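You operate a simulated robot arm through the tools that you are given. There is no shell and no other tool. Be economical: measure what you need, move in short steps, check, and stop when the job is done.

Carry out the task below with a simulated robot arm. There is one attempt and no reset: what you move stays moved.

## Task
Put things in order on the steel table. At the end: the orange gauge is in the yellow tray; the brown ring stands where the orange gauge stood; the green ring stands where the brown ring stood; the grey block stands where the green ring stood; whatever was shut is shut again. Leave all else as you found it, and nothing knocked over.

The check looks at the end state, three seconds after you hand in, the way a careful person would. Anything else that was tipped, shoved, dropped, spilled or broken makes it a failure.

## Robot
A 7-joint arm with a two-finger parallel gripper, fixed in place. Base frame: the origin is at the foot of the arm, x ahead of it, y to its left, z up; the work surface is at about z = 0.8. Readings come in m, degrees, newtons and seconds.
With the tool pointing down near the work surface it reaches from about 0.3 to 0.7 m from the base axis. Its first joint turns from -66.0 to 66.0 degrees. Payload 1.57 kg.
The TCP is the grasp point between the finger pads, 0.03 m short of the fingertips. In the tool frame z runs along the fingers and y along their closing line. Largest opening 0.11 m; finger width 0.024, thickness 0.012; the body of the gripper, 0.048 by 0.112 m, starts 0.078 m behind the TCP.
Orientation is that of the tool frame in the base frame, as [roll, pitch, yaw] about the fixed x, y, z axes, in that order (R = Rz(yaw) Ry(pitch) Rx(roll)). With the fingers straight down and closing along the base's y, the tool's x points along the base's -x, its y along +y and its z along -z.

## Interface
- The arm moves only by the tool send_rows. Its argument "commands" is a list of rows, each a list of 7 numbers: the turn, a rotation vector about the tool's x, y, z in degrees, then the shift along the tool's x, y, z in m, then the finger opening in m, from 0 to 0.11. In form: [[rx, ry, rz, x, y, z, fingers], ...]. A call has 1 to 20 rows; each row shifts and turns the commanded pose from where the row before left it, along the tool's axes as they then stand. Each row takes 0.2 s and may step no farther than 0.05 m and 8.6 degrees from the row before; otherwise, or with a gripper value out of range, the whole call is refused. A pose out of reach is approached as far as the arm can. The call stops where the force on the tool passes 40 N (or 10 N more than at its start, if that is more) or the arm is blocked; 0.2 s more then pass. The fingers move at their own pace (about 0.108 m/s each) and stop on an object; they squeeze with about 33 N. The grip force told is the motor's: it shows also when the fingers shut on nothing. Time passes only in rows, and 0.2 s behind the last, so rows that do not move let the fingers close. It gives the time, the measured TCP pose, the force on the tool (base axes), the opening and the grip force at its end, in the units of the frame above (readings bear some noise).
- Cameras (640 x 400 px; columns grow to the right, rows downward): "scene" is fixed at [0.1718, -0.4102, 1.3872]; the picture's right is [0.62, -0.78, 0.00], its down [-0.57, -0.45, -0.69] and it looks along [0.54, 0.43, -0.72] (base axes); focal length 326 px, centre (320, 200). "wrist" rides on the gripper at [-0.036, 0, -0.08] in the tool frame; the picture's right is [0.00, -1.00, 0.00], its down [0.97, 0.00, -0.24] and it looks along [0.24, 0.00, 0.97] (tool axes); focal length 218 px, centre (320, 200).
- get_image(camera): a new picture of that camera. No time passes.
- locate(camera, pixels): for up to 12 pixels [column, row] of the newest picture of that camera ("zoom" is the newest enlarged one), the place [x, y, z] in the base frame of the surface seen there, good to about 0.002 m. No time passes.
- inspect(camera, box): a new picture of the part [left, top, right, bottom] of that camera's present view, enlarged. No time passes.
- job_done(): hands the job in; it is judged then, once.

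Go step by step. Measure first, check grasps and placings, and put right what went wrong. The budget is 80 turns and 54 pictures, counting those below and the enlarged ones. Unless the task says otherwise, let go and move clear before handing in, and close with one line.

The tools are called after "Call:" by a JSON object that holds its "name" and its "arguments". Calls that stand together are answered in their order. send_rows: Moves the arm, as the interface text tells. Its arguments: {"type":"object","properties":{"commands":{"type":"array"}},"required":["commands"]} The other tools are called the same way: get_image (camera) takes a picture; locate (camera, pixels) gives the place of the surface under pixels of a picture; inspect (camera, box) takes an enlarged picture of a part of a camera's view; job_done () hands the job in.

At the start:

```text
t: 0.0
position: [0.3754, -0.0426, 1.1082]
tcp_rot: [-179.9, 0.0, 179.9]
contact_force: [0.5, -1.0, 0.6]
grip_width: 0.1098
grasp_force: 0.1
```

scene: 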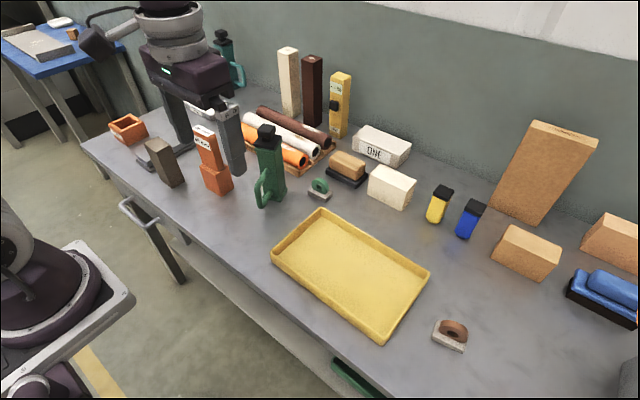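
wrist: 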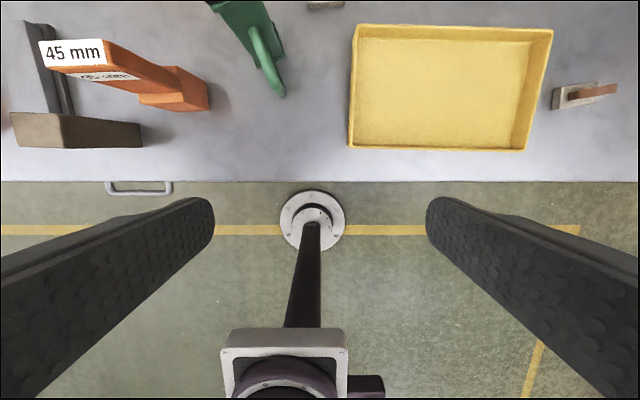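

The scene shows the orange gauge near (212,160), the green ring near (320,188), the brown ring near (452,333), a grey/dark block at (165,162) and the tray at (350,270). I'll enlarge these areas first.

Call:
{"name": "inspect", "arguments": {"camera": "scene", "box": [100, 80, 300, 220]}}

Call:
{"name": "inspect", "arguments": {"camera": "scene", "box": [240, 100, 440, 230]}}

Call:
{"name": "inspect", "arguments": {"camera": "scene", "box": [400, 180, 640, 400]}}

```text
2.86 times, centred on (200, 150) of scene
```

zoom: 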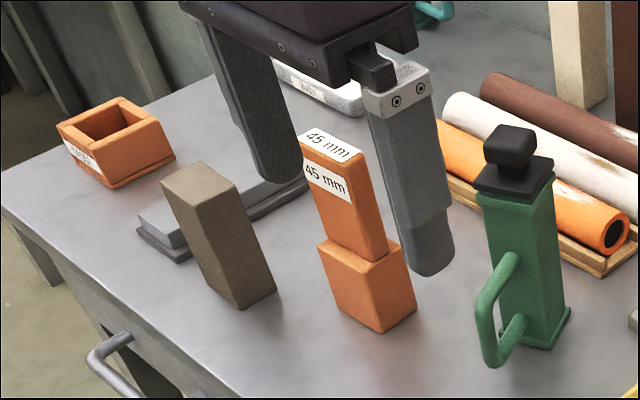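

```text
3.08 times, centred on (340, 165) of scene
```

zoom: 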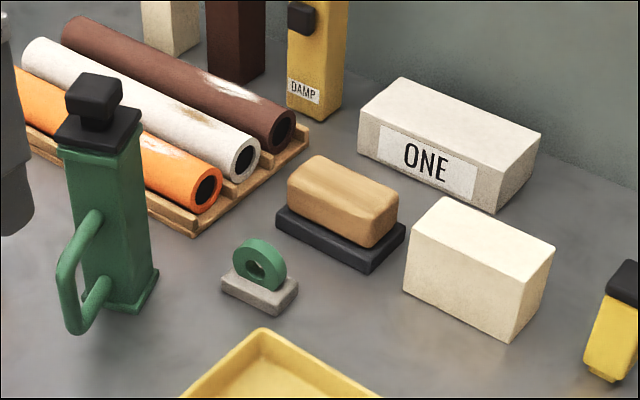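

```text
1.82 times, centred on (520, 290) of scene
```

zoom: 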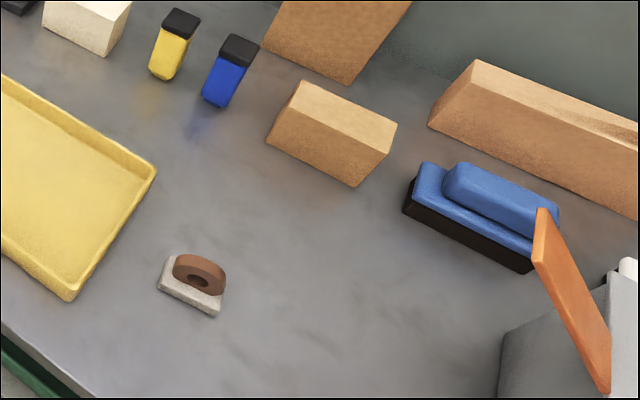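

The rings sit upright on small bases, and it isn't clear yet whether ring and base are one piece. I'll locate the key points in the scene picture before moving the arm for closer views.

Call:
{"name": "locate", "arguments": {"camera": "scene", "pixels": [[204, 130], [217, 183], [163, 165], [320, 184], [318, 194], [455, 326], [447, 341], [350, 270], [270, 170], [127, 128], [620, 390], [350, 380]]}}

Call:
{"name": "send_rows", "arguments": {"commands": [[0, 0, 0, -0.04, -0.03, 0, 0.11], [0, 0, 0, -0.04, -0.03, 0, 0.11], [0, 0, 0, -0.0, -0.04, 0, 0.11], [0, 0, 0, 0, -0.04, 0, 0.11], [0, 0, 0, 0, -0.04, 0, 0.11], [0, 0, 0, 0, -0.04, 0, 0.11]]}}

Call:
{"name": "get_image", "arguments": {"camera": "wrist"}}

Call:
{"name": "get_image", "arguments": {"camera": "scene"}}

```text
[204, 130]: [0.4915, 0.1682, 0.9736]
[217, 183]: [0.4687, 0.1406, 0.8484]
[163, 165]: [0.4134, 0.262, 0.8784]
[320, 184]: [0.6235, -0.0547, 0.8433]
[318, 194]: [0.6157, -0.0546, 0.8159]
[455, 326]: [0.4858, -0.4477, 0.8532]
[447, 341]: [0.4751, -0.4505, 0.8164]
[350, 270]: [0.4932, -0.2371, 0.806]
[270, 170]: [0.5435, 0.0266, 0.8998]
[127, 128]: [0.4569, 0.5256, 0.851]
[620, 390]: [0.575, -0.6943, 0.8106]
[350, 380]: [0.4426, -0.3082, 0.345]
```

```text
t: 1.4
position: [0.4575, -0.2614, 1.1071]
tcp_rot: [-179.9, 0.0, 180.0]
contact_force: [-0.1, -0.9, -0.2]
grip_width: 0.1099
grasp_force: 0.1
```

```text
48 pictures are left
```

wrist: 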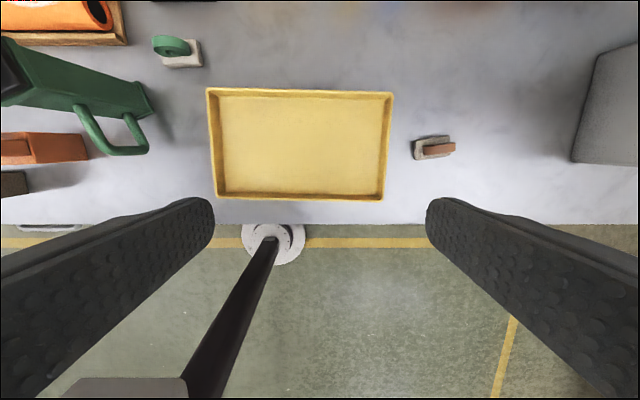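

```text
47 pictures are left
```

scene: 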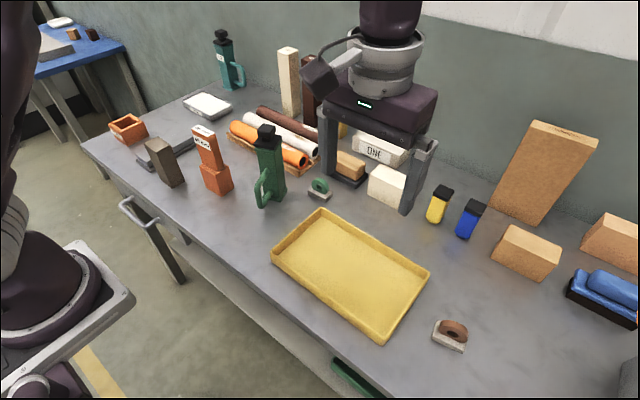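

The taupe block at (165,162) stands in front of a flat grey item. I'll inspect that area, plus the far right where a grey box with an orange lever was partly visible.

Call:
{"name": "inspect", "arguments": {"camera": "scene", "box": [90, 90, 250, 210]}}

Call:
{"name": "inspect", "arguments": {"camera": "scene", "box": [540, 280, 640, 400]}}

Call:
{"name": "inspect", "arguments": {"camera": "wrist", "box": [380, 110, 480, 180]}}

Call:
{"name": "inspect", "arguments": {"camera": "wrist", "box": [130, 10, 230, 90]}}

```text
3.33 times, centred on (170, 150) of scene
```

zoom: 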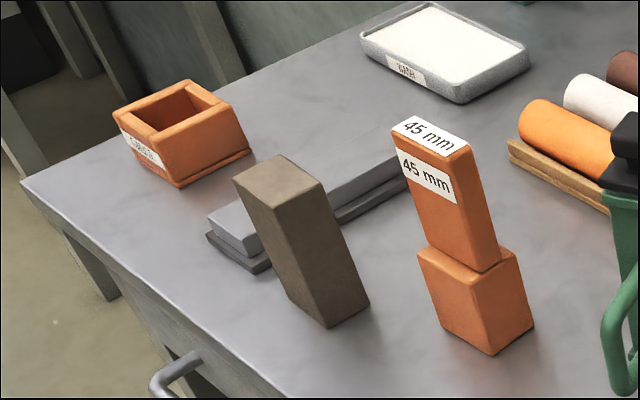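

```text
3.33 times, centred on (590, 340) of scene
```

zoom: 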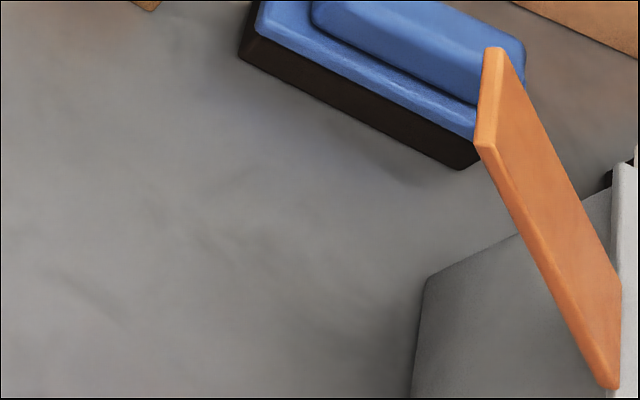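

```text
5.71 times, centred on (430, 145) of wrist
```

zoom: 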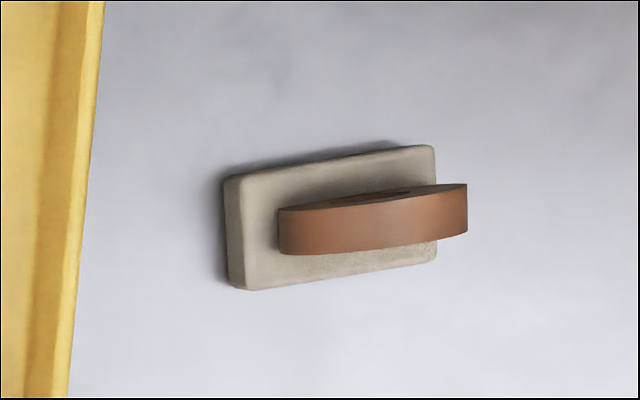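

```text
5.00 times, centred on (180, 50) of wrist
```

zoom: 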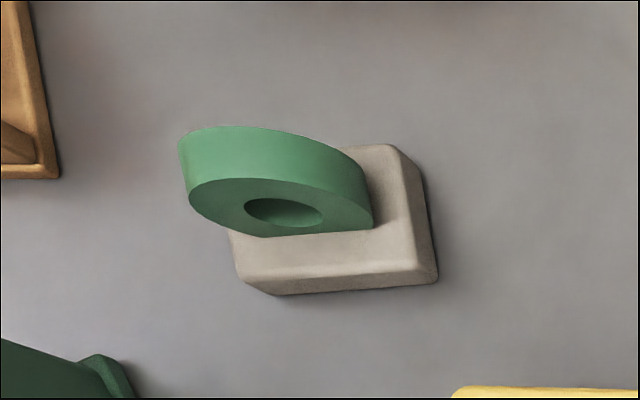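

Each ring looks fixed to its foot as one piece. I'll move right to see the brown ring from above and the grey machine with the orange lever.

Call:
{"name": "send_rows", "arguments": {"commands": [[0, 0, 0, -0.01, -0.05, 0, 0.11], [0, 0, 0, -0.01, -0.05, 0, 0.11], [0, 0, 0, 0, -0.05, 0, 0.11], [0, 0, 0, 0, -0.04, 0, 0.11], [0, 0, 0, 0, 0, 0, 0.11]]}}

Call:
{"name": "get_image", "arguments": {"camera": "wrist"}}

```text
refused: row 1 steps farther than a row can; nothing moved
```

```text
42 pictures are left
```

wrist: 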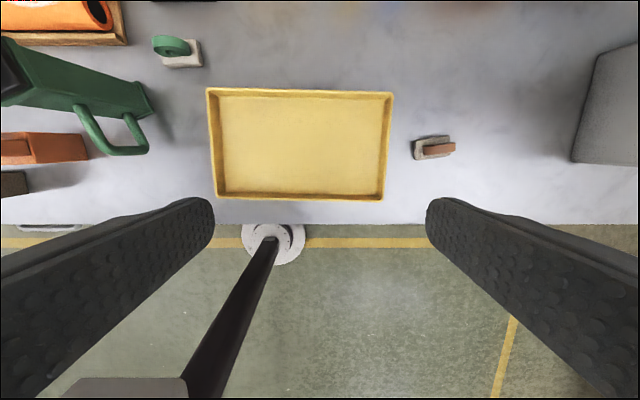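

The diagonal step was just over the 0.05 m limit, so I'm using smaller steps.

Call:
{"name": "send_rows", "arguments": {"commands": [[0, 0, 0, -0.0, -0.045, 0, 0.11], [0, 0, 0, -0.0, -0.045, 0, 0.11], [0, 0, 0, 0, -0.045, 0, 0.11], [0, 0, 0, 0, -0.045, 0, 0.11], [0, 0, 0, 0, 0, 0, 0.11]]}}

Call:
{"name": "get_image", "arguments": {"camera": "wrist"}}

```text
t: 2.6
position: [0.458, -0.41, 1.1072]
tcp_rot: [179.9, 0.0, 180.0]
contact_force: [0.0, 0.6, 0.3]
grip_width: 0.1102
grasp_force: 0.1
out of reach, approached as far as the arm can: row 4
```

```text
41 pictures are left
```

wrist: 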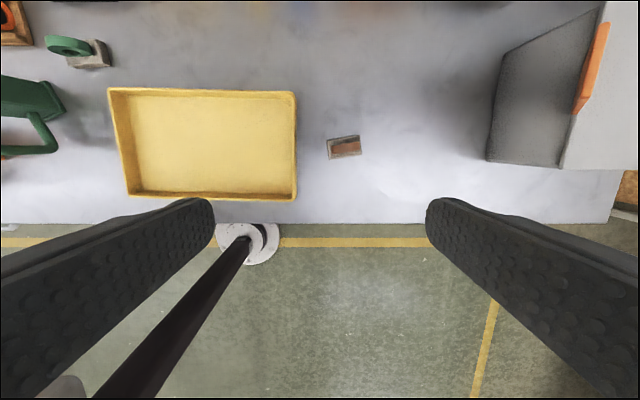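

The brown ring at (344,147) is in clear view; the grey machine with the orange lever is not part of the job. I'll zoom on the ring for its exact outline.

Call:
{"name": "inspect", "arguments": {"camera": "wrist", "box": [304, 122, 384, 172]}}

```text
8.00 times, centred on (344, 147) of wrist
```

zoom: 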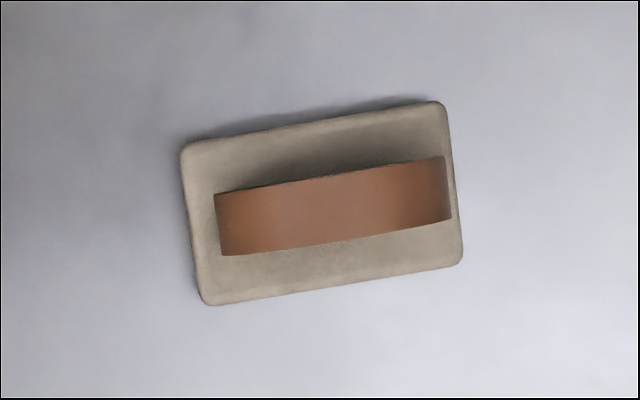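

Call:
{"name": "locate", "arguments": {"camera": "zoom", "pixels": [[186, 150], [443, 108], [458, 260], [208, 300], [222, 198], [440, 162], [446, 215], [226, 250], [330, 205], [100, 200]]}}

Call:
{"name": "locate", "arguments": {"camera": "wrist", "pixels": [[111, 92], [293, 95], [293, 197], [133, 194], [200, 140], [500, 158], [130, 140], [280, 140]]}}

```text
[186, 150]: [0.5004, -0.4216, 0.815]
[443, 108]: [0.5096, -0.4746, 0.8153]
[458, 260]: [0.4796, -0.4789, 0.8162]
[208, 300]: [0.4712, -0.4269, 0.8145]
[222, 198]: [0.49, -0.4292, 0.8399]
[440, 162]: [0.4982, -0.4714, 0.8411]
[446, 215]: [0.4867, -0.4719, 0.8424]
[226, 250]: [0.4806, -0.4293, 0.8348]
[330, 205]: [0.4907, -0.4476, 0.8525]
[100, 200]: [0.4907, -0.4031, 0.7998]
```

```text
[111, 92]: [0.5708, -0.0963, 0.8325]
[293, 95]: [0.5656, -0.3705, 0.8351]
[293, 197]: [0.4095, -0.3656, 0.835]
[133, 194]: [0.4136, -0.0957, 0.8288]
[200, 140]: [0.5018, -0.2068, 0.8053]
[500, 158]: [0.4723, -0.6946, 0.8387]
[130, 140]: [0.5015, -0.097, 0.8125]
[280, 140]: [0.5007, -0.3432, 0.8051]
```

The brown foot is about 0.054 x 0.030 m, centred at (0.490,-0.450) with its top at 0.815. The tray floor is about 0.805 and its rim 0.833. Next I'll go over to the gauge and block for a closer look.

Call:
{"name": "send_rows", "arguments": {"commands": [[0, 0, 0, 0, 0.045, 0, 0.11], [0, 0, 0, 0, 0.045, 0, 0.11], [0, 0, 0, 0, 0.045, 0, 0.11], [0, 0, 0, 0, 0.045, 0, 0.11], [0, 0, 0, 0, 0.045, 0, 0.11], [0, 0, 0, 0, 0.045, 0, 0.11], [0, 0, 0, 0.02, 0.04, 0, 0.11], [0, 0, 0, 0.02, 0.04, 0, 0.11], [0, 0, 0, 0.02, 0.04, 0, 0.11], [0, 0, 0, 0, 0.045, 0, 0.11], [0, 0, 0, 0, 0.045, 0, 0.11], [0, 0, 0, 0, 0.045, 0, 0.11], [0, 0, 0, 0, 0.045, 0, 0.11]]}}

Call:
{"name": "get_image", "arguments": {"camera": "wrist"}}

```text
t: 5.4
position: [0.3971, 0.1631, 1.1084]
tcp_rot: [180.0, 0.0, 180.0]
contact_force: [-0.2, -0.5, -0.4]
grip_width: 0.11
grasp_force: 0.0
```

```text
39 pictures are left
```

wrist: 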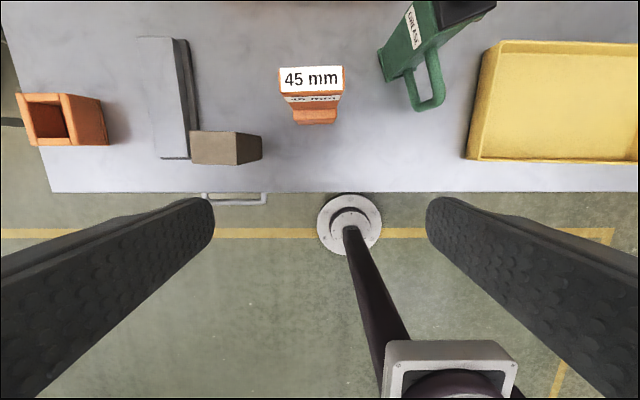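

The gauge top is at (311,79), and the taupe block at (225,148) stands beside a flat grey plate. I'll zoom on both.

Call:
{"name": "inspect", "arguments": {"camera": "wrist", "box": [250, 50, 370, 140]}}

Call:
{"name": "inspect", "arguments": {"camera": "wrist", "box": [120, 20, 280, 180]}}

Call:
{"name": "locate", "arguments": {"camera": "wrist", "pixels": [[281, 69], [342, 68], [343, 90], [281, 92], [293, 121], [336, 121], [195, 133], [238, 133], [262, 137], [192, 162], [236, 163], [180, 100]]}}

```text
4.44 times, centred on (310, 95) of wrist
```

zoom: 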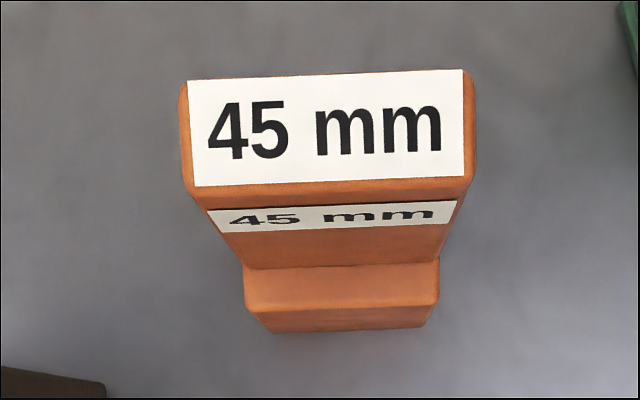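

```text
2.50 times, centred on (200, 100) of wrist
```

zoom: 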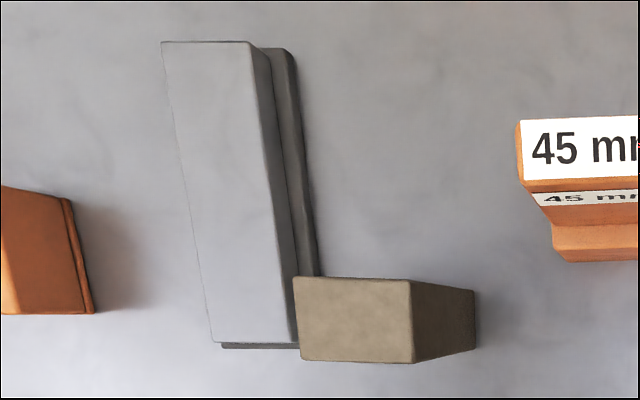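

```text
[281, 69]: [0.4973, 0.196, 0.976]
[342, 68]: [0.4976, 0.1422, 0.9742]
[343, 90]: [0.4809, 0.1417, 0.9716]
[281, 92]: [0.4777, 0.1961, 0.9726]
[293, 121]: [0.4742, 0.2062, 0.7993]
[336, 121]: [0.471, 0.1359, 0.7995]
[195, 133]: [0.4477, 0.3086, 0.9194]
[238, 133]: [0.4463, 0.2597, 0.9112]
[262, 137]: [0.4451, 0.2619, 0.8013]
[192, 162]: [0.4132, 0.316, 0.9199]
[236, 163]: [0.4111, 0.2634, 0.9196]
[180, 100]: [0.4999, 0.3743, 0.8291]
```

The gauge slab spans y 0.141–0.197 and x 0.477–0.4985, with its top at 0.974, so it can be gripped along y without turning. I'll measure its foot and side faces.

Call:
{"name": "locate", "arguments": {"camera": "wrist", "pixels": [[315, 112], [315, 117], [315, 121], [315, 123], [295, 114], [334, 114], [295, 122], [334, 121], [315, 126], [300, 103]]}}

Call:
{"name": "locate", "arguments": {"camera": "scene", "pixels": [[203, 172], [204, 186], [217, 193], [232, 176], [216, 180], [231, 186], [170, 187], [185, 178], [173, 175], [208, 150]]}}

```text
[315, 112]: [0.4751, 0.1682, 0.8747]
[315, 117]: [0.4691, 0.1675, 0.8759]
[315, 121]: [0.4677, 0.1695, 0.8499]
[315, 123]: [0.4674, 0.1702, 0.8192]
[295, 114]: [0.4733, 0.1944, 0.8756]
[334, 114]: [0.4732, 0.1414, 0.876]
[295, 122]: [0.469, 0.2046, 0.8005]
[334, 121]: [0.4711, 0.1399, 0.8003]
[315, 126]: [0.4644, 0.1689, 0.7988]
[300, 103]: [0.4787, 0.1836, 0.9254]
```

```text
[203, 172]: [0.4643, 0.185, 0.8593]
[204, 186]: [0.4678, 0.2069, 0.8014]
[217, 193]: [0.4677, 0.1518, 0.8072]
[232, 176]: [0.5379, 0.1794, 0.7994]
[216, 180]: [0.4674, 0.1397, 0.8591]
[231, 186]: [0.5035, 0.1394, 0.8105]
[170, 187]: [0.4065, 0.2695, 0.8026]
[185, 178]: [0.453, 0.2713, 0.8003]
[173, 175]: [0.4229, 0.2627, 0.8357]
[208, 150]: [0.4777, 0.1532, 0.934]
```

The gauge is centred at (0.488,0.169) with a foot of about 0.041 x 0.057 m, topped at 0.876. I'll move above it, come down to TCP z 0.93 and close.

Call:
{"name": "send_rows", "arguments": {"commands": [[0, 0, 0, -0.045, 0.003, 0, 0.11], [0, 0, 0, -0.046, 0.003, 0, 0.11], [0, 0, 0, 0, 0, 0.04, 0.11], [0, 0, 0, 0, 0, 0.04, 0.11], [0, 0, 0, 0, 0, 0, 0.11]]}}

Call:
{"name": "get_image", "arguments": {"camera": "wrist"}}

```text
t: 6.6
position: [0.4875, 0.1665, 1.0269]
tcp_rot: [-180.0, 0.0, -179.9]
contact_force: [-0.2, -1.1, 0.4]
grip_width: 0.1099
grasp_force: 0.0
```

```text
36 pictures are left
```

wrist: 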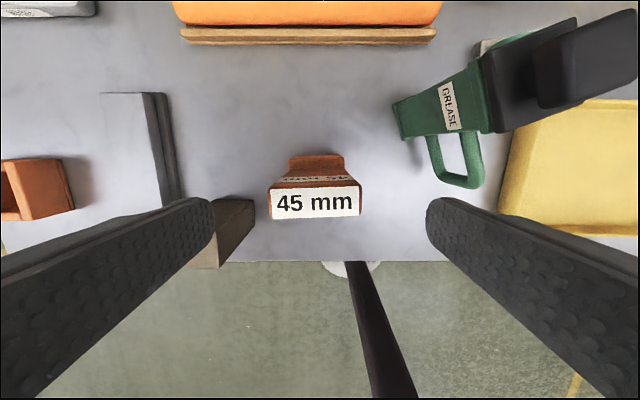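

The gauge sits between the fingers, and both fingers clear the block and the bottle. I'll go down and close.

Call:
{"name": "send_rows", "arguments": {"commands": [[0, 0, 0, 0, 0.002, 0.035, 0.11], [0, 0, 0, 0, 0, 0.035, 0.11], [0, 0, 0, 0, 0, 0.027, 0.11], [0, 0, 0, 0, 0, 0, 0.06], [0, 0, 0, 0, 0, 0, 0.045], [0, 0, 0, 0, 0, 0, 0.04], [0, 0, 0, 0, 0, 0, 0.04]]}}

```text
t: 8.2
position: [0.4871, 0.1686, 0.9302]
tcp_rot: [180.0, 0.0, -180.0]
contact_force: [-0.5, -0.5, -0.3]
grip_width: 0.0597
grasp_force: 33.5
```

Gripped at an opening of 0.0597 with 33 N. I'll lift it and look.

Call:
{"name": "send_rows", "arguments": {"commands": [[0, 0, 0, 0, 0, -0.02, 0.03], [0, 0, 0, 0, 0, -0.04, 0.03], [0, 0, 0, 0, 0, -0.04, 0.03], [0, 0, 0, 0, 0, -0.04, 0.03], [0, 0, 0, 0, 0, -0.04, 0.03], [0, 0, 0, 0, 0, -0.04, 0.03], [0, 0, 0, 0, 0, 0, 0.03]]}}

Call:
{"name": "get_image", "arguments": {"camera": "scene"}}

```text
t: 9.8
position: [0.4865, 0.1717, 1.1488]
tcp_rot: [180.0, -0.1, 180.0]
contact_force: [-0.2, 0.1, -3.0]
grip_width: 0.0599
grasp_force: 33.0
```

```text
35 pictures are left
```

scene: 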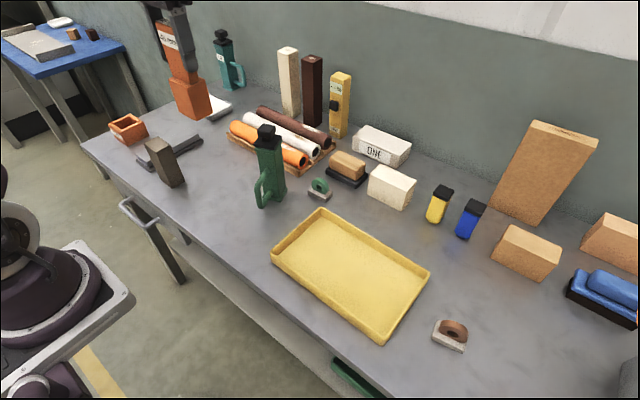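

The whole gauge came up in one piece, weighing about 3 N. I'll check the bottle's height before carrying the gauge past it.

Call:
{"name": "locate", "arguments": {"camera": "scene", "pixels": [[266, 128], [268, 140], [263, 200], [261, 182]]}}

Call:
{"name": "send_rows", "arguments": {"commands": [[0, 0, 0, 0.025, 0, -0.03, 0.03], [0, 0, 0, 0.03, 0, -0.01, 0.03], [0, 0, 0, 0, 0, 0, 0.03]]}}

```text
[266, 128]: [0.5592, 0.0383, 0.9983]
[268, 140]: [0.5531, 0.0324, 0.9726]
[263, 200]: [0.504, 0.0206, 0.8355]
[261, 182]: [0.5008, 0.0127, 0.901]
```

```text
t: 10.6
position: [0.4319, 0.1705, 1.1914]
tcp_rot: [179.9, 0.0, 180.0]
contact_force: [-0.7, -1.0, -2.4]
grip_width: 0.0598
grasp_force: 33.0
```

The bottle top is at 1.00 and the gauge bottom is at about 1.06, so it will pass clear. I'll carry it over to the tray centre (0.49,-0.235).

Call:
{"name": "send_rows", "arguments": {"commands": [[0, 0, 0, 0, -0.02, 0, 0.03], [0, 0, 0, 0, -0.045, 0, 0.03], [0, 0, 0, 0, -0.045, 0, 0.03], [0, 0, 0, 0, -0.045, 0, 0.03], [0, 0, 0, 0, -0.045, 0, 0.03], [0, 0, 0, 0, -0.045, 0, 0.03], [0, 0, 0, 0, -0.045, 0, 0.03], [0, 0, 0, 0, -0.045, 0, 0.03], [0, 0, 0, -0.02, -0.04, 0, 0.03], [0, 0, 0, -0.02, -0.03, 0, 0.03], [0, 0, 0, -0.018, 0, 0, 0.03], [0, 0, 0, 0, 0, 0, 0.03]]}}

Call:
{"name": "get_image", "arguments": {"camera": "scene"}}

```text
t: 13.2
position: [0.49, -0.2361, 1.1893]
tcp_rot: [180.0, 0.0, 179.9]
contact_force: [0.7, -0.7, -2.1]
grip_width: 0.0596
grasp_force: 33.4
```

```text
34 pictures are left
```

scene: 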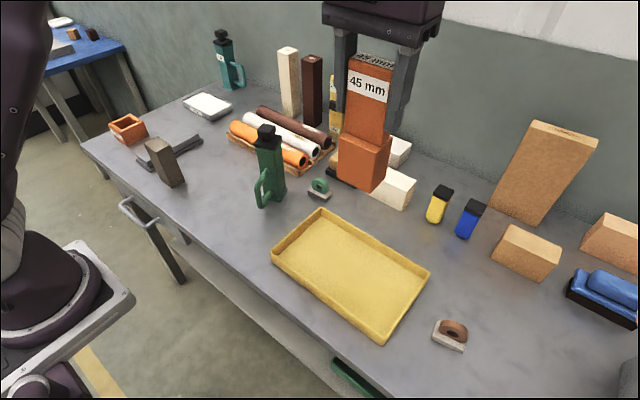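

The gauge is over the tray. I'll lower it slowly to TCP z of about 0.94.

Call:
{"name": "send_rows", "arguments": {"commands": [[0, 0, 0, 0, 0, 0.045, 0.03], [0, 0, 0, 0, 0, 0.045, 0.03], [0, 0, 0, 0, 0, 0.045, 0.03], [0, 0, 0, 0, 0, 0.045, 0.03], [0, 0, 0, 0, 0, 0.04, 0.03], [0, 0, 0, 0, 0, 0.02, 0.03], [0, 0, 0, 0, 0, 0.006, 0.03], [0, 0, 0, 0, 0, 0, 0.03], [0, 0, 0, 0, 0, 0, 0.03]]}}

Call:
{"name": "inspect", "arguments": {"camera": "scene", "box": [260, 150, 440, 350]}}

```text
t: 15.2
position: [0.4895, -0.235, 0.9442]
tcp_rot: [180.0, 0.0, 180.0]
contact_force: [-0.2, 0.4, -2.8]
grip_width: 0.0598
grasp_force: 33.4
```

```text
2.00 times, centred on (350, 250) of scene
```

zoom: 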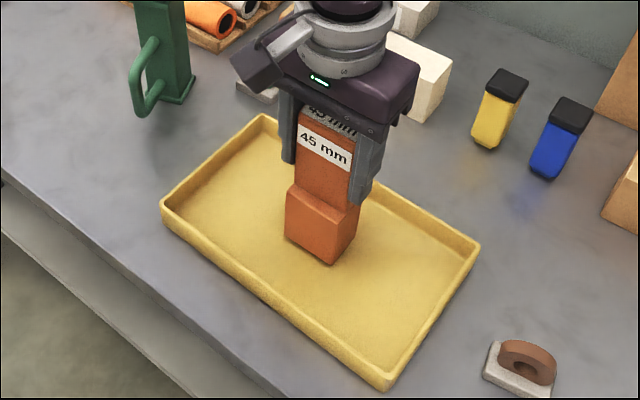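

Still about 8 mm above the floor. I'll go down in small steps and watch the force.

Call:
{"name": "send_rows", "arguments": {"commands": [[0, 0, 0, 0, 0, 0.003, 0.03], [0, 0, 0, 0, 0, 0.002, 0.03], [0, 0, 0, 0, 0, 0.002, 0.03], [0, 0, 0, 0, 0, 0, 0.03]]}}

```text
t: 16.2
position: [0.49, -0.2353, 0.9382]
tcp_rot: [179.9, 0.0, -180.0]
contact_force: [0.3, 0.7, -1.9]
grip_width: 0.0599
grasp_force: 33.0
```

Call:
{"name": "send_rows", "arguments": {"commands": [[0, 0, 0, 0, 0, 0.002, 0.03], [0, 0, 0, 0, 0, 0, 0.03]]}}

```text
t: 16.8
position: [0.4906, -0.235, 0.9362]
tcp_rot: [-180.0, 0.0, -180.0]
contact_force: [0.2, 1.0, -2.1]
grip_width: 0.0598
grasp_force: 32.7
```

Call:
{"name": "send_rows", "arguments": {"commands": [[0, 0, 0, 0, 0, 0.002, 0.03], [0, 0, 0, 0, 0, 0, 0.03]]}}

```text
t: 17.4
position: [0.4902, -0.2343, 0.9354]
tcp_rot: [-180.0, 0.1, -179.9]
contact_force: [-4.0, 3.1, 18.9]
grip_width: 0.0599
grasp_force: 33.3
```

The upward force of 19 N shows contact with the floor. I'll open slowly and then rise.

Call:
{"name": "send_rows", "arguments": {"commands": [[0, 0, 0, 0, 0, -0.001, 0.03], [0, 0, 0, 0, 0, 0, 0.065], [0, 0, 0, 0, 0, 0, 0.08], [0, 0, 0, 0, 0, 0, 0.1], [0, 0, 0, 0, 0, 0, 0.11], [0, 0, 0, 0, 0, -0.03, 0.11], [0, 0, 0, 0, 0, -0.045, 0.11], [0, 0, 0, 0, 0, -0.045, 0.11], [0, 0, 0, 0, 0, -0.045, 0.11], [0, 0, 0, 0, 0, 0, 0.11]]}}

Call:
{"name": "get_image", "arguments": {"camera": "scene"}}

```text
t: 19.6
position: [0.4901, -0.2343, 1.0993]
tcp_rot: [179.9, 0.0, 179.9]
contact_force: [0.2, -0.2, 0.5]
grip_width: 0.11
grasp_force: 0.1
```

```text
32 pictures are left
```

scene: 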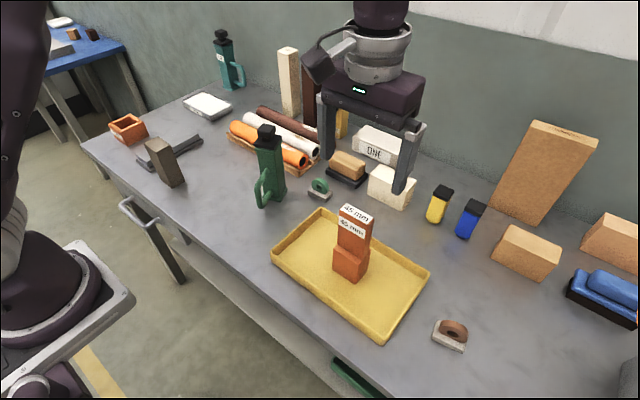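

The gauge stands upright in the tray. Now for the brown ring: I'll move clear, come down partway, and turn about 9.5° to match its foot.

Call:
{"name": "send_rows", "arguments": {"commands": [[0, 0, 0, 0.02, -0.042, 0, 0.09], [0, 0, 0, 0.02, -0.042, 0, 0.09], [0, 0, 0, 0, -0.042, 0, 0.09], [0, 0, 0, 0, -0.04, 0, 0.09], [0, 0, 0, 0, 0, 0.045, 0.09], [0, 0, 0, 0, 0, 0.045, 0.09], [0, 0, 0, 0, 0, 0.045, 0.09], [0, 0, 0, -0.02, -0.025, 0, 0.09], [0, 0, 0, -0.02, -0.025, 0, 0.09], [0, 0, -8.0, 0, 0, 0, 0.09], [0, 0, -1.5, 0, 0, 0, 0.09], [0, 0, 0, 0, 0, 0, 0.09]]}}

Call:
{"name": "get_image", "arguments": {"camera": "wrist"}}

```text
t: 22.2
position: [0.4838, -0.4424, 0.9646]
tcp_rot: [179.9, 0.0, -170.5]
contact_force: [-0.3, -0.4, -1.0]
grip_width: 0.0901
grasp_force: 0.0
out of reach, approached as far as the arm can: row 9
```

```text
31 pictures are left
```

wrist: 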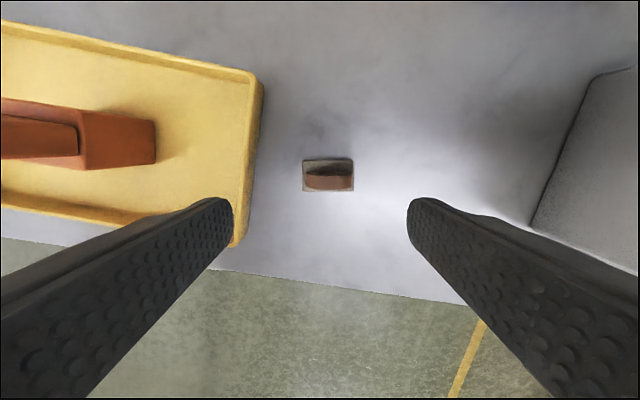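

The foot lines up squarely with the fingers. At this height the arm is slightly out of reach, so I'll go lower and re-check the position.

Call:
{"name": "send_rows", "arguments": {"commands": [[0, 0, 0, 0, 0, 0.04, 0.09], [0, 0, 0, 0, 0, 0.035, 0.09], [0, 0, 0, 0, 0, 0, 0.09]]}}

```text
t: 23.0
position: [0.4836, -0.4425, 0.8896]
tcp_rot: [-179.9, 0.0, -170.5]
contact_force: [-0.1, -0.1, 0.7]
grip_width: 0.09
grasp_force: 0.1
```

I need (+0.006,-0.008) in the base frame, which is tool x -0.005 and y -0.009.

Call:
{"name": "send_rows", "arguments": {"commands": [[0, 0, 0, -0.005, -0.009, 0, 0.09], [0, 0, 0, 0, 0, 0, 0.09]]}}

Call:
{"name": "get_image", "arguments": {"camera": "wrist"}}

```text
t: 23.6
position: [0.4939, -0.4434, 0.8911]
tcp_rot: [-179.9, 0.1, -168.9]
contact_force: [-0.1, 0.0, 0.8]
grip_width: 0.0901
grasp_force: 0.1
out of reach, approached as far as the arm can: row 1
```

```text
30 pictures are left
```

wrist: 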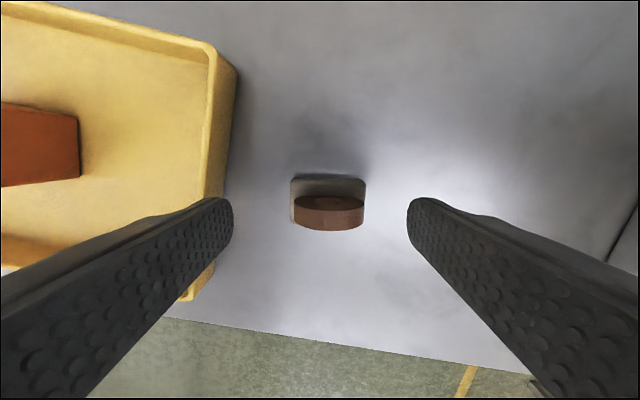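

The arm slid to (0.494,-0.443) with a slight yaw, so something limits it here. The foot centre is at column 328 against a finger midpoint of 320, about 6 mm to the right. I'll try a small yaw the other way together with the remaining shift.

Call:
{"name": "send_rows", "arguments": {"commands": [[0, 0, 4, 0, 0, 0, 0.09], [0, 0, 4, 0, 0, 0, 0.09], [0, 0, 0, 0, -0.006, 0, 0.09], [0, 0, 0, 0, 0, 0, 0.09]]}}

```text
t: 24.6
position: [0.4896, -0.4488, 0.8893]
tcp_rot: [-180.0, 0.0, -178.7]
contact_force: [-0.5, -0.2, 0.0]
grip_width: 0.09
grasp_force: 0.0
out of reach, approached as far as the arm can: row 3
```

With that yaw it reaches (0.4896,-0.4488), within 2 mm of the target. I'll turn back toward the foot's angle in small steps and see if the position holds.

Call:
{"name": "send_rows", "arguments": {"commands": [[0, 0, -3, 0, 0, 0, 0.09], [0, 0, -3, 0, 0, 0, 0.09], [0, 0, -2.5, 0, 0, 0, 0.09], [0, 0, 0, 0, 0, 0, 0.09]]}}

```text
t: 25.6
position: [0.4897, -0.4495, 0.8915]
tcp_rot: [180.0, 0.1, -170.0]
contact_force: [0.2, 0.5, -0.4]
grip_width: 0.0901
grasp_force: 0.0
```

Now at (0.4897,-0.4495) with yaw -170, which is on target. I'll go down to TCP z of about 0.834.

Call:
{"name": "send_rows", "arguments": {"commands": [[0, 0, 0, 0, 0, 0.03, 0.09], [0, 0, 0, 0, 0, 0.022, 0.09], [0, 0, 0, 0, 0, 0.005, 0.09], [0, 0, 0, 0, 0, 0, 0.09]]}}

Call:
{"name": "get_image", "arguments": {"camera": "wrist"}}

```text
t: 26.6
position: [0.491, -0.4494, 0.833]
tcp_rot: [180.0, 0.0, -170.0]
contact_force: [-0.5, 0.0, -0.5]
grip_width: 0.0901
grasp_force: 0.1
```

```text
29 pictures are left
```

wrist: 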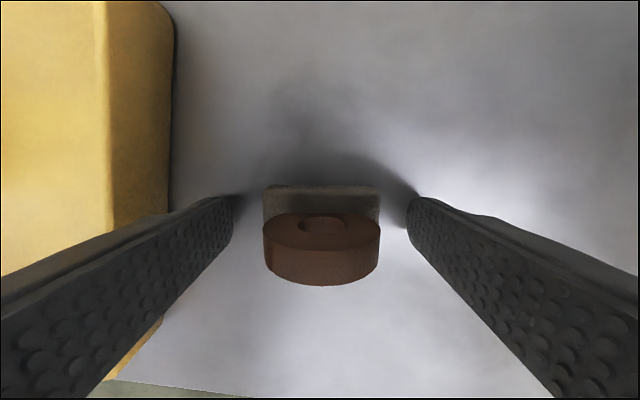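

The foot is centred and square between the fingers. I'll close.

Call:
{"name": "send_rows", "arguments": {"commands": [[0, 0, 0, 0, 0, 0, 0.065], [0, 0, 0, 0, 0, 0, 0.055], [0, 0, 0, 0, 0, 0, 0.04], [0, 0, 0, 0, 0, 0, 0.03], [0, 0, 0, 0, 0, 0, 0.03]]}}

```text
t: 27.8
position: [0.4911, -0.4493, 0.834]
tcp_rot: [-179.8, 0.0, -170.0]
contact_force: [-0.1, 0.0, 0.0]
grip_width: 0.055
grasp_force: 32.7
```

Gripped at 0.055. I'll lift, straighten the yaw, and retract inward and up.

Call:
{"name": "send_rows", "arguments": {"commands": [[0, 0, 0, 0, 0, -0.02, 0.03], [0, 0, 0, 0, 0, -0.04, 0.03], [0, 0, 0, 0, 0, -0.04, 0.03], [0, 0, 0, 0, 0, -0.03, 0.03], [0, 0, 5, 0.005, 0.01, 0, 0.03], [0, 0, 5, 0.01, 0.02, 0, 0.03], [0, 0, 0, 0.02, 0.025, -0.03, 0.03], [0, 0, 0, 0.02, 0.025, -0.03, 0.03], [0, 0, 0, 0.02, 0.025, -0.03, 0.03], [0, 0, 0, 0.02, 0.025, -0.03, 0.03], [0, 0, 0, 0, 0, 0, 0.03]]}}

Call:
{"name": "get_image", "arguments": {"camera": "scene"}}

```text
t: 30.2
position: [0.392, -0.3219, 1.0842]
tcp_rot: [-180.0, 0.0, 179.9]
contact_force: [-0.5, 0.4, -0.7]
grip_width: 0.055
grasp_force: 33.1
```

```text
28 pictures are left
```

scene: 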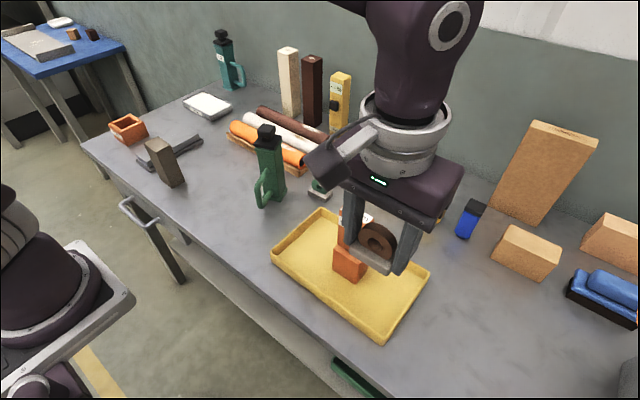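

The brown ring is held upright. I'll carry it to the gauge spot at (0.488,0.169).

Call:
{"name": "send_rows", "arguments": {"commands": [[0, 0, 0, 0, 0.03, -0.01, 0.03], [0, 0, 0, 0, 0.045, 0, 0.03], [0, 0, 0, 0, 0.045, 0, 0.03], [0, 0, 0, 0, 0.045, 0, 0.03], [0, 0, 0, 0, 0.045, 0, 0.03], [0, 0, 0, 0, 0.045, 0, 0.03], [0, 0, 0, 0, 0.045, 0, 0.03], [0, 0, 0, 0, 0.045, 0, 0.03], [0, 0, 0, 0, 0.045, 0, 0.03], [0, 0, 0, 0, 0.045, 0, 0.03], [0, 0, 0, -0.03, 0.03, 0, 0.03], [0, 0, 0, -0.035, 0.026, 0, 0.03], [0, 0, 0, -0.031, 0, 0, 0.03], [0, 0, 0, 0, 0, 0.04, 0.03], [0, 0, 0, 0, 0, 0.04, 0.03], [0, 0, 0, 0, 0, 0, 0.03]]}}

Call:
{"name": "get_image", "arguments": {"camera": "wrist"}}

```text
t: 33.6
position: [0.4887, 0.17, 1.0143]
tcp_rot: [179.9, 0.0, -180.0]
contact_force: [0.0, -0.5, -1.0]
grip_width: 0.0553
grasp_force: 33.0
```

```text
27 pictures are left
```

wrist: 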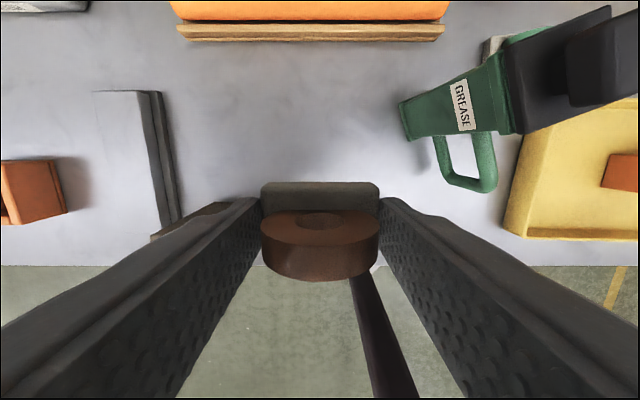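

Over the spot, with clear room all around. I'll lower to about 0.837.

Call:
{"name": "send_rows", "arguments": {"commands": [[0, 0, 0, 0, 0, 0.045, 0.03], [0, 0, 0, 0, 0, 0.045, 0.03], [0, 0, 0, 0, 0, 0.045, 0.03], [0, 0, 0, 0, 0, 0.03, 0.03], [0, 0, 0, 0, 0, 0.01, 0.03], [0, 0, 0, 0, 0, 0.003, 0.03], [0, 0, 0, 0, 0, 0, 0.03]]}}

```text
t: 35.2
position: [0.4875, 0.169, 0.8362]
tcp_rot: [179.9, 0.1, 179.9]
contact_force: [-0.2, -0.2, -0.1]
grip_width: 0.0547
grasp_force: 33.4
```

Call:
{"name": "send_rows", "arguments": {"commands": [[0, 0, 0, 0, 0, 0.002, 0.03], [0, 0, 0, 0, 0, 0, 0.03]]}}

```text
t: 35.8
position: [0.488, 0.1693, 0.8346]
tcp_rot: [179.9, 0.0, -179.9]
contact_force: [-0.2, 0.3, -0.8]
grip_width: 0.055
grasp_force: 32.9
```

It's within 1 mm of the height it was picked at. One more millimetre down, then I'll open slowly and rise.

Call:
{"name": "send_rows", "arguments": {"commands": [[0, 0, 0, 0, 0, 0.001, 0.03], [0, 0, 0, 0, 0, 0, 0.03], [0, 0, 0, 0, 0, 0, 0.06], [0, 0, 0, 0, 0, 0, 0.075], [0, 0, 0, 0, 0, 0, 0.09], [0, 0, 0, 0, 0, 0, 0.09], [0, 0, 0, 0, 0, -0.03, 0.09], [0, 0, 0, 0, 0, -0.04, 0.09], [0, 0, 0, 0, 0, -0.045, 0.09], [0, 0, 0, 0, 0, -0.045, 0.09], [0, 0, 0, 0, 0, -0.045, 0.09], [0, 0, 0, 0, 0, -0.04, 0.09], [0, 0, 0, 0.04, 0, -0.02, 0.09], [0, 0, 0, 0, 0, 0, 0.09]]}}

Call:
{"name": "get_image", "arguments": {"camera": "scene"}}

```text
t: 38.8
position: [0.447, 0.1689, 1.0988]
tcp_rot: [-180.0, 0.0, -179.9]
contact_force: [0.0, 0.1, -0.1]
grip_width: 0.09
grasp_force: 0.1
```

```text
26 pictures are left
```

scene: 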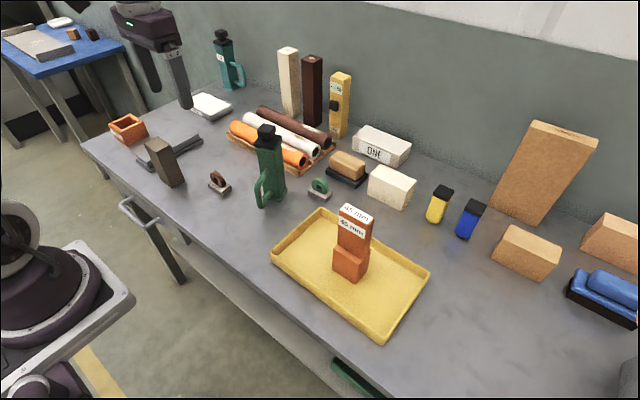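

The brown ring stands on the gauge's spot. Now I'll go over to the green ring for measurement.

Call:
{"name": "send_rows", "arguments": {"commands": [[0, 0, 0, 0, -0.045, 0, 0.09], [0, 0, 0, 0, -0.045, 0, 0.09], [0, 0, 0, 0, -0.045, 0, 0.09], [0, 0, 0, 0, -0.045, 0, 0.09], [0, 0, 0, 0, -0.045, 0, 0.09], [0, 0, 0, -0.04, 0, 0, 0.09], [0, 0, 0, -0.04, 0, 0, 0.09], [0, 0, 0, -0.03, 0, 0, 0.09], [0, 0, 0, 0, 0, 0, 0.09]]}}

Call:
{"name": "get_image", "arguments": {"camera": "wrist"}}

Call:
{"name": "inspect", "arguments": {"camera": "wrist", "box": [270, 80, 390, 180]}}

```text
t: 40.8
position: [0.5584, -0.0567, 1.0951]
tcp_rot: [-180.0, 0.0, -179.9]
contact_force: [0.1, 0.3, -0.1]
grip_width: 0.09
grasp_force: 0.0
```

```text
25 pictures are left
```

wrist: 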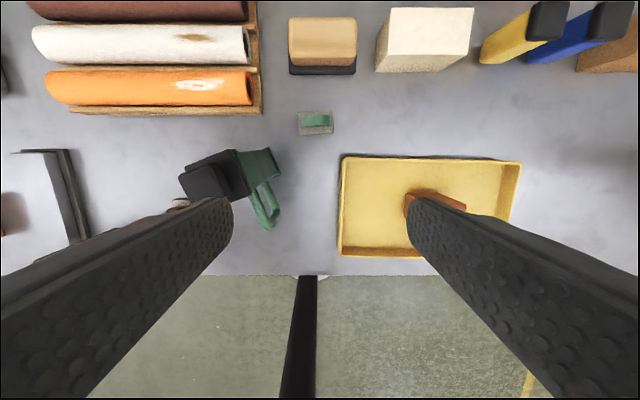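

```text
4.00 times, centred on (330, 130) of wrist
```

zoom: 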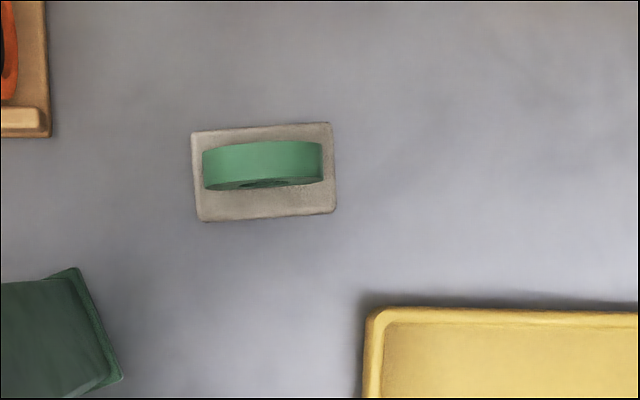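

Call:
{"name": "locate", "arguments": {"camera": "zoom", "pixels": [[195, 136], [328, 126], [333, 210], [201, 218], [262, 155], [45, 130], [118, 375], [75, 272], [370, 312]]}}

Call:
{"name": "locate", "arguments": {"camera": "wrist", "pixels": [[232, 155], [245, 175], [210, 180], [265, 225], [355, 72], [380, 70]]}}

```text
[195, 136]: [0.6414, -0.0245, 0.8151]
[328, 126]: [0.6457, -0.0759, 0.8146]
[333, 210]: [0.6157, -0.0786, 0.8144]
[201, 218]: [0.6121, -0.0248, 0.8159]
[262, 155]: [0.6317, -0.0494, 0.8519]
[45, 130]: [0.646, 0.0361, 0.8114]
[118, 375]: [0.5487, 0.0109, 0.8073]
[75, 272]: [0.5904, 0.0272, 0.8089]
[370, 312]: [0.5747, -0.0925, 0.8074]
```

```text
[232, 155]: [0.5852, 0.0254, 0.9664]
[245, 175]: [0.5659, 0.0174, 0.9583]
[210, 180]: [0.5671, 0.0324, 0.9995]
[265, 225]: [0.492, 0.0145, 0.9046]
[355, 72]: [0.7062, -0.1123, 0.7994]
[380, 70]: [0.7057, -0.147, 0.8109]
```

The green foot is centred at (0.629,-0.051), turned about 4.7°. The bottle is about 3 cm or more from the gripper's path, so I'll move out, turn, and come down with the opening at 0.08.

Call:
{"name": "send_rows", "arguments": {"commands": [[0, 0, 0, -0.03, 0.003, 0, 0.08], [0, 0, 0, -0.02, 0.003, 0.03, 0.08], [0, 0, -4.7, -0.02, 0, 0.03, 0.08], [0, 0, 0, 0, 0, 0.045, 0.08], [0, 0, 0, 0, 0, 0.04, 0.08], [0, 0, 0, 0, 0, 0, 0.08]]}}

Call:
{"name": "get_image", "arguments": {"camera": "wrist"}}

Call:
{"name": "get_image", "arguments": {"camera": "scene"}}

```text
t: 42.2
position: [0.6271, -0.0501, 0.952]
tcp_rot: [-180.0, 0.0, -175.4]
contact_force: [-0.6, 0.7, -0.3]
grip_width: 0.0798
grasp_force: 0.0
```

```text
23 pictures are left
```

wrist: 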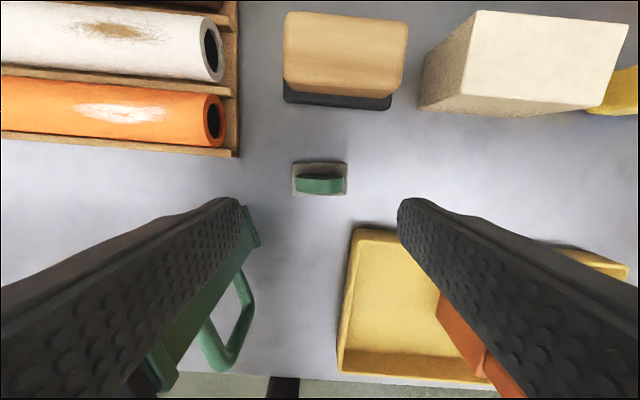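

```text
22 pictures are left
```

scene: 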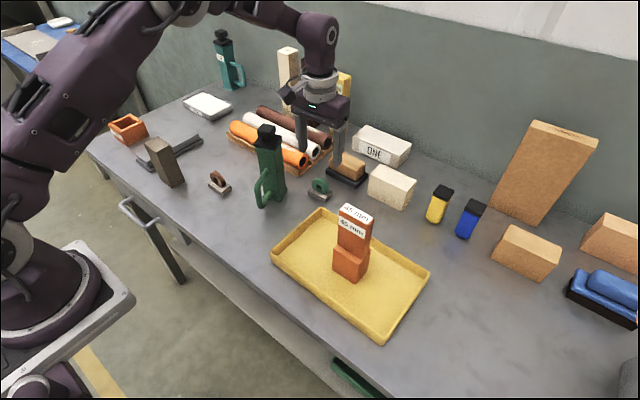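

The ring is centred and the surroundings are clear. I'll descend to 0.833.

Call:
{"name": "send_rows", "arguments": {"commands": [[0, 0, 0, -0.001, 0, 0.04, 0.08], [0, 0, 0, 0, 0, 0.04, 0.08], [0, 0, 0, 0, 0, 0.03, 0.08], [0, 0, 0, 0, 0, 0.008, 0.08], [0, 0, 0, 0, 0, 0, 0.08]]}}

Call:
{"name": "get_image", "arguments": {"camera": "wrist"}}

```text
t: 43.4
position: [0.6294, -0.0499, 0.8347]
tcp_rot: [180.0, -0.1, -175.4]
contact_force: [0.5, -0.8, 0.5]
grip_width: 0.0801
grasp_force: 0.2
```

```text
21 pictures are left
```

wrist: 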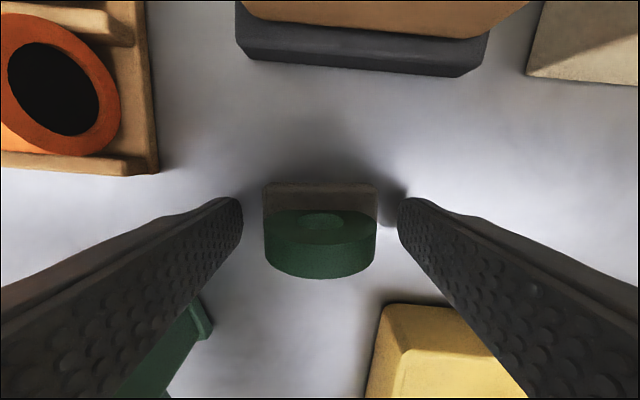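

The foot is square between the fingers. I'll close and then lift.

Call:
{"name": "send_rows", "arguments": {"commands": [[0, 0, 0, 0, 0, 0.001, 0.065], [0, 0, 0, 0, 0, 0, 0.055], [0, 0, 0, 0, 0, 0, 0.04], [0, 0, 0, 0, 0, 0, 0.03], [0, 0, 0, 0, 0, 0, 0.03]]}}

```text
t: 44.6
position: [0.6288, -0.0499, 0.833]
tcp_rot: [180.0, 0.0, -175.3]
contact_force: [1.2, 0.4, 0.0]
grip_width: 0.0549
grasp_force: 33.0
```

Gripped at 0.0549. I'll lift straight up, then move back and right above the gauge's height.

Call:
{"name": "send_rows", "arguments": {"commands": [[0, 0, 0, 0, 0, -0.02, 0.03], [0, 0, 0, 0, 0, -0.045, 0.03], [0, 0, 0, 0, 0, -0.045, 0.03], [0, 0, 0, 0, 0, -0.045, 0.03], [0, 0, 0, 0, 0, -0.045, 0.03], [0, 0, 0, 0.02, -0.02, -0.03, 0.03], [0, 0, 0, 0.03, -0.03, -0.02, 0.03], [0, 0, 0, 0.03, -0.03, 0, 0.03], [0, 0, 0, 0.03, -0.03, 0, 0.03], [0, 0, 0, 0.03, -0.03, 0, 0.03], [0, 0, 0, 0.02, -0.04, 0, 0.03], [0, 0, 0, 0, -0.045, 0, 0.03], [0, 0, 0, 0, -0.045, 0, 0.03], [0, 0, 0, 0, -0.045, 0, 0.03], [0, 0, 0, 0, 0, 0, 0.03]]}}

Call:
{"name": "get_image", "arguments": {"camera": "scene"}}

```text
t: 47.8
position: [0.4968, -0.3798, 1.0805]
tcp_rot: [-180.0, 0.0, -175.3]
contact_force: [0.7, -0.3, -0.2]
grip_width: 0.0552
grasp_force: 33.2
```

```text
20 pictures are left
```

scene: 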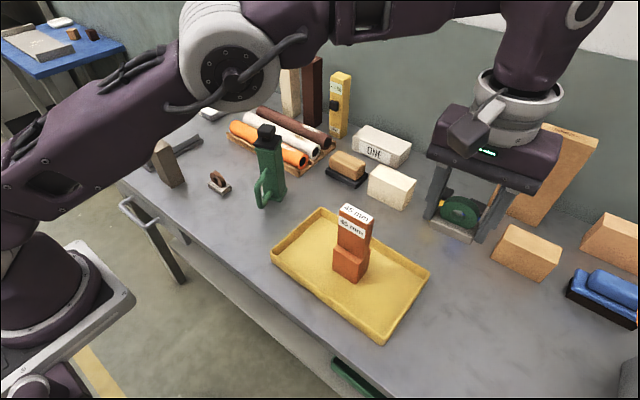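

The green ring is held and past the gauge. I'll go down partway and shift right toward (0.490,-0.450).

Call:
{"name": "send_rows", "arguments": {"commands": [[0, 0, 0, 0, 0, 0.045, 0.03], [0, 0, 0, 0, 0, 0.045, 0.03], [0, 0, 0, 0, 0, 0.045, 0.03], [0, 0, 0, 0, -0.03, 0.0, 0.03], [0, 0, 0, 0, -0.03, 0.0, 0.03], [0, 0, 0, 0, -0.009, 0.03, 0.03], [0, 0, 0, 0, 0, 0, 0.03]]}}

```text
t: 49.4
position: [0.5004, -0.4267, 0.9285]
tcp_rot: [178.3, -1.7, -173.6]
contact_force: [-0.8, 0.0, -1.3]
grip_width: 0.0552
grasp_force: 32.7
out of reach, approached as far as the arm can: row 5, 6
```

The arm is at its limit here and slightly tilted. I'll back inward to recover the pose, come down, then reach out as I did before.

Call:
{"name": "send_rows", "arguments": {"commands": [[0, 0, 0, 0.03, 0.005, 0, 0.03], [0, 0, 0, 0.01, 0, 0, 0.03], [0, 0, 0, 0, 0, 0, 0.03], [0, 0, 0, 0, 0, 0, 0.03]]}}

```text
t: 50.4
position: [0.4599, -0.4241, 0.9298]
tcp_rot: [178.3, -1.7, -173.6]
contact_force: [-0.3, -1.2, -0.3]
grip_width: 0.0548
grasp_force: 33.0
```

The commanded pose kept a tilt of about 1.7° in roll and pitch. I'll correct it with the rotation (1.7,-1.7,0).

Call:
{"name": "send_rows", "arguments": {"commands": [[1.7, -1.7, 0, 0, 0, 0, 0.03], [0, 0, 0, 0, 0, 0.03, 0.03], [0, 0, 0, 0, 0, 0.02, 0.03], [0, 0, 0, 0, 0, 0, 0.03]]}}

```text
t: 51.4
position: [0.4582, -0.4235, 0.8801]
tcp_rot: [-179.9, 0.0, -173.5]
contact_force: [0.4, -0.9, -0.2]
grip_width: 0.0551
grasp_force: 33.1
```

Level again at (0.458,-0.4235,0.880). I'll reach outward in small steps to (0.490,-0.4505).

Call:
{"name": "send_rows", "arguments": {"commands": [[0, 0, 0, -0.0075, -0.007, 0, 0.03], [0, 0, 0, -0.0075, -0.007, 0, 0.03], [0, 0, 0, -0.0075, -0.007, 0, 0.03], [0, 0, 0, -0.006, -0.006, 0, 0.03], [0, 0, 0, 0, 0, 0, 0.03]]}}

```text
t: 52.6
position: [0.4882, -0.4467, 0.8802]
tcp_rot: [-180.0, 0.0, -173.6]
contact_force: [-0.4, 0.4, -0.4]
grip_width: 0.055
grasp_force: 32.9
```

Only about 4 mm short, so one more small step.

Call:
{"name": "send_rows", "arguments": {"commands": [[0, 0, 0, -0.001, -0.003, 0, 0.03], [0, 0, 0, 0, 0, 0, 0.03]]}}

```text
t: 53.2
position: [0.4889, -0.4485, 0.8803]
tcp_rot: [-179.9, 0.0, -173.6]
contact_force: [-0.1, 0.3, -1.5]
grip_width: 0.055
grasp_force: 33.2
```

Within 2 mm. I'll lower to about 0.834.

Call:
{"name": "send_rows", "arguments": {"commands": [[0, 0, -1.5, 0, 0, 0.02, 0.03], [0, 0, -2, 0, 0, 0.015, 0.03], [0, 0, 0, 0, 0, 0.008, 0.03], [0, 0, 0, 0, 0, 0.002, 0.03], [0, 0, 0, 0, 0, 0, 0.03]]}}

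```text
t: 54.4
position: [0.4909, -0.4496, 0.8358]
tcp_rot: [-179.9, 0.0, -170.0]
contact_force: [-0.2, -0.1, -0.2]
grip_width: 0.0551
grasp_force: 32.9
```

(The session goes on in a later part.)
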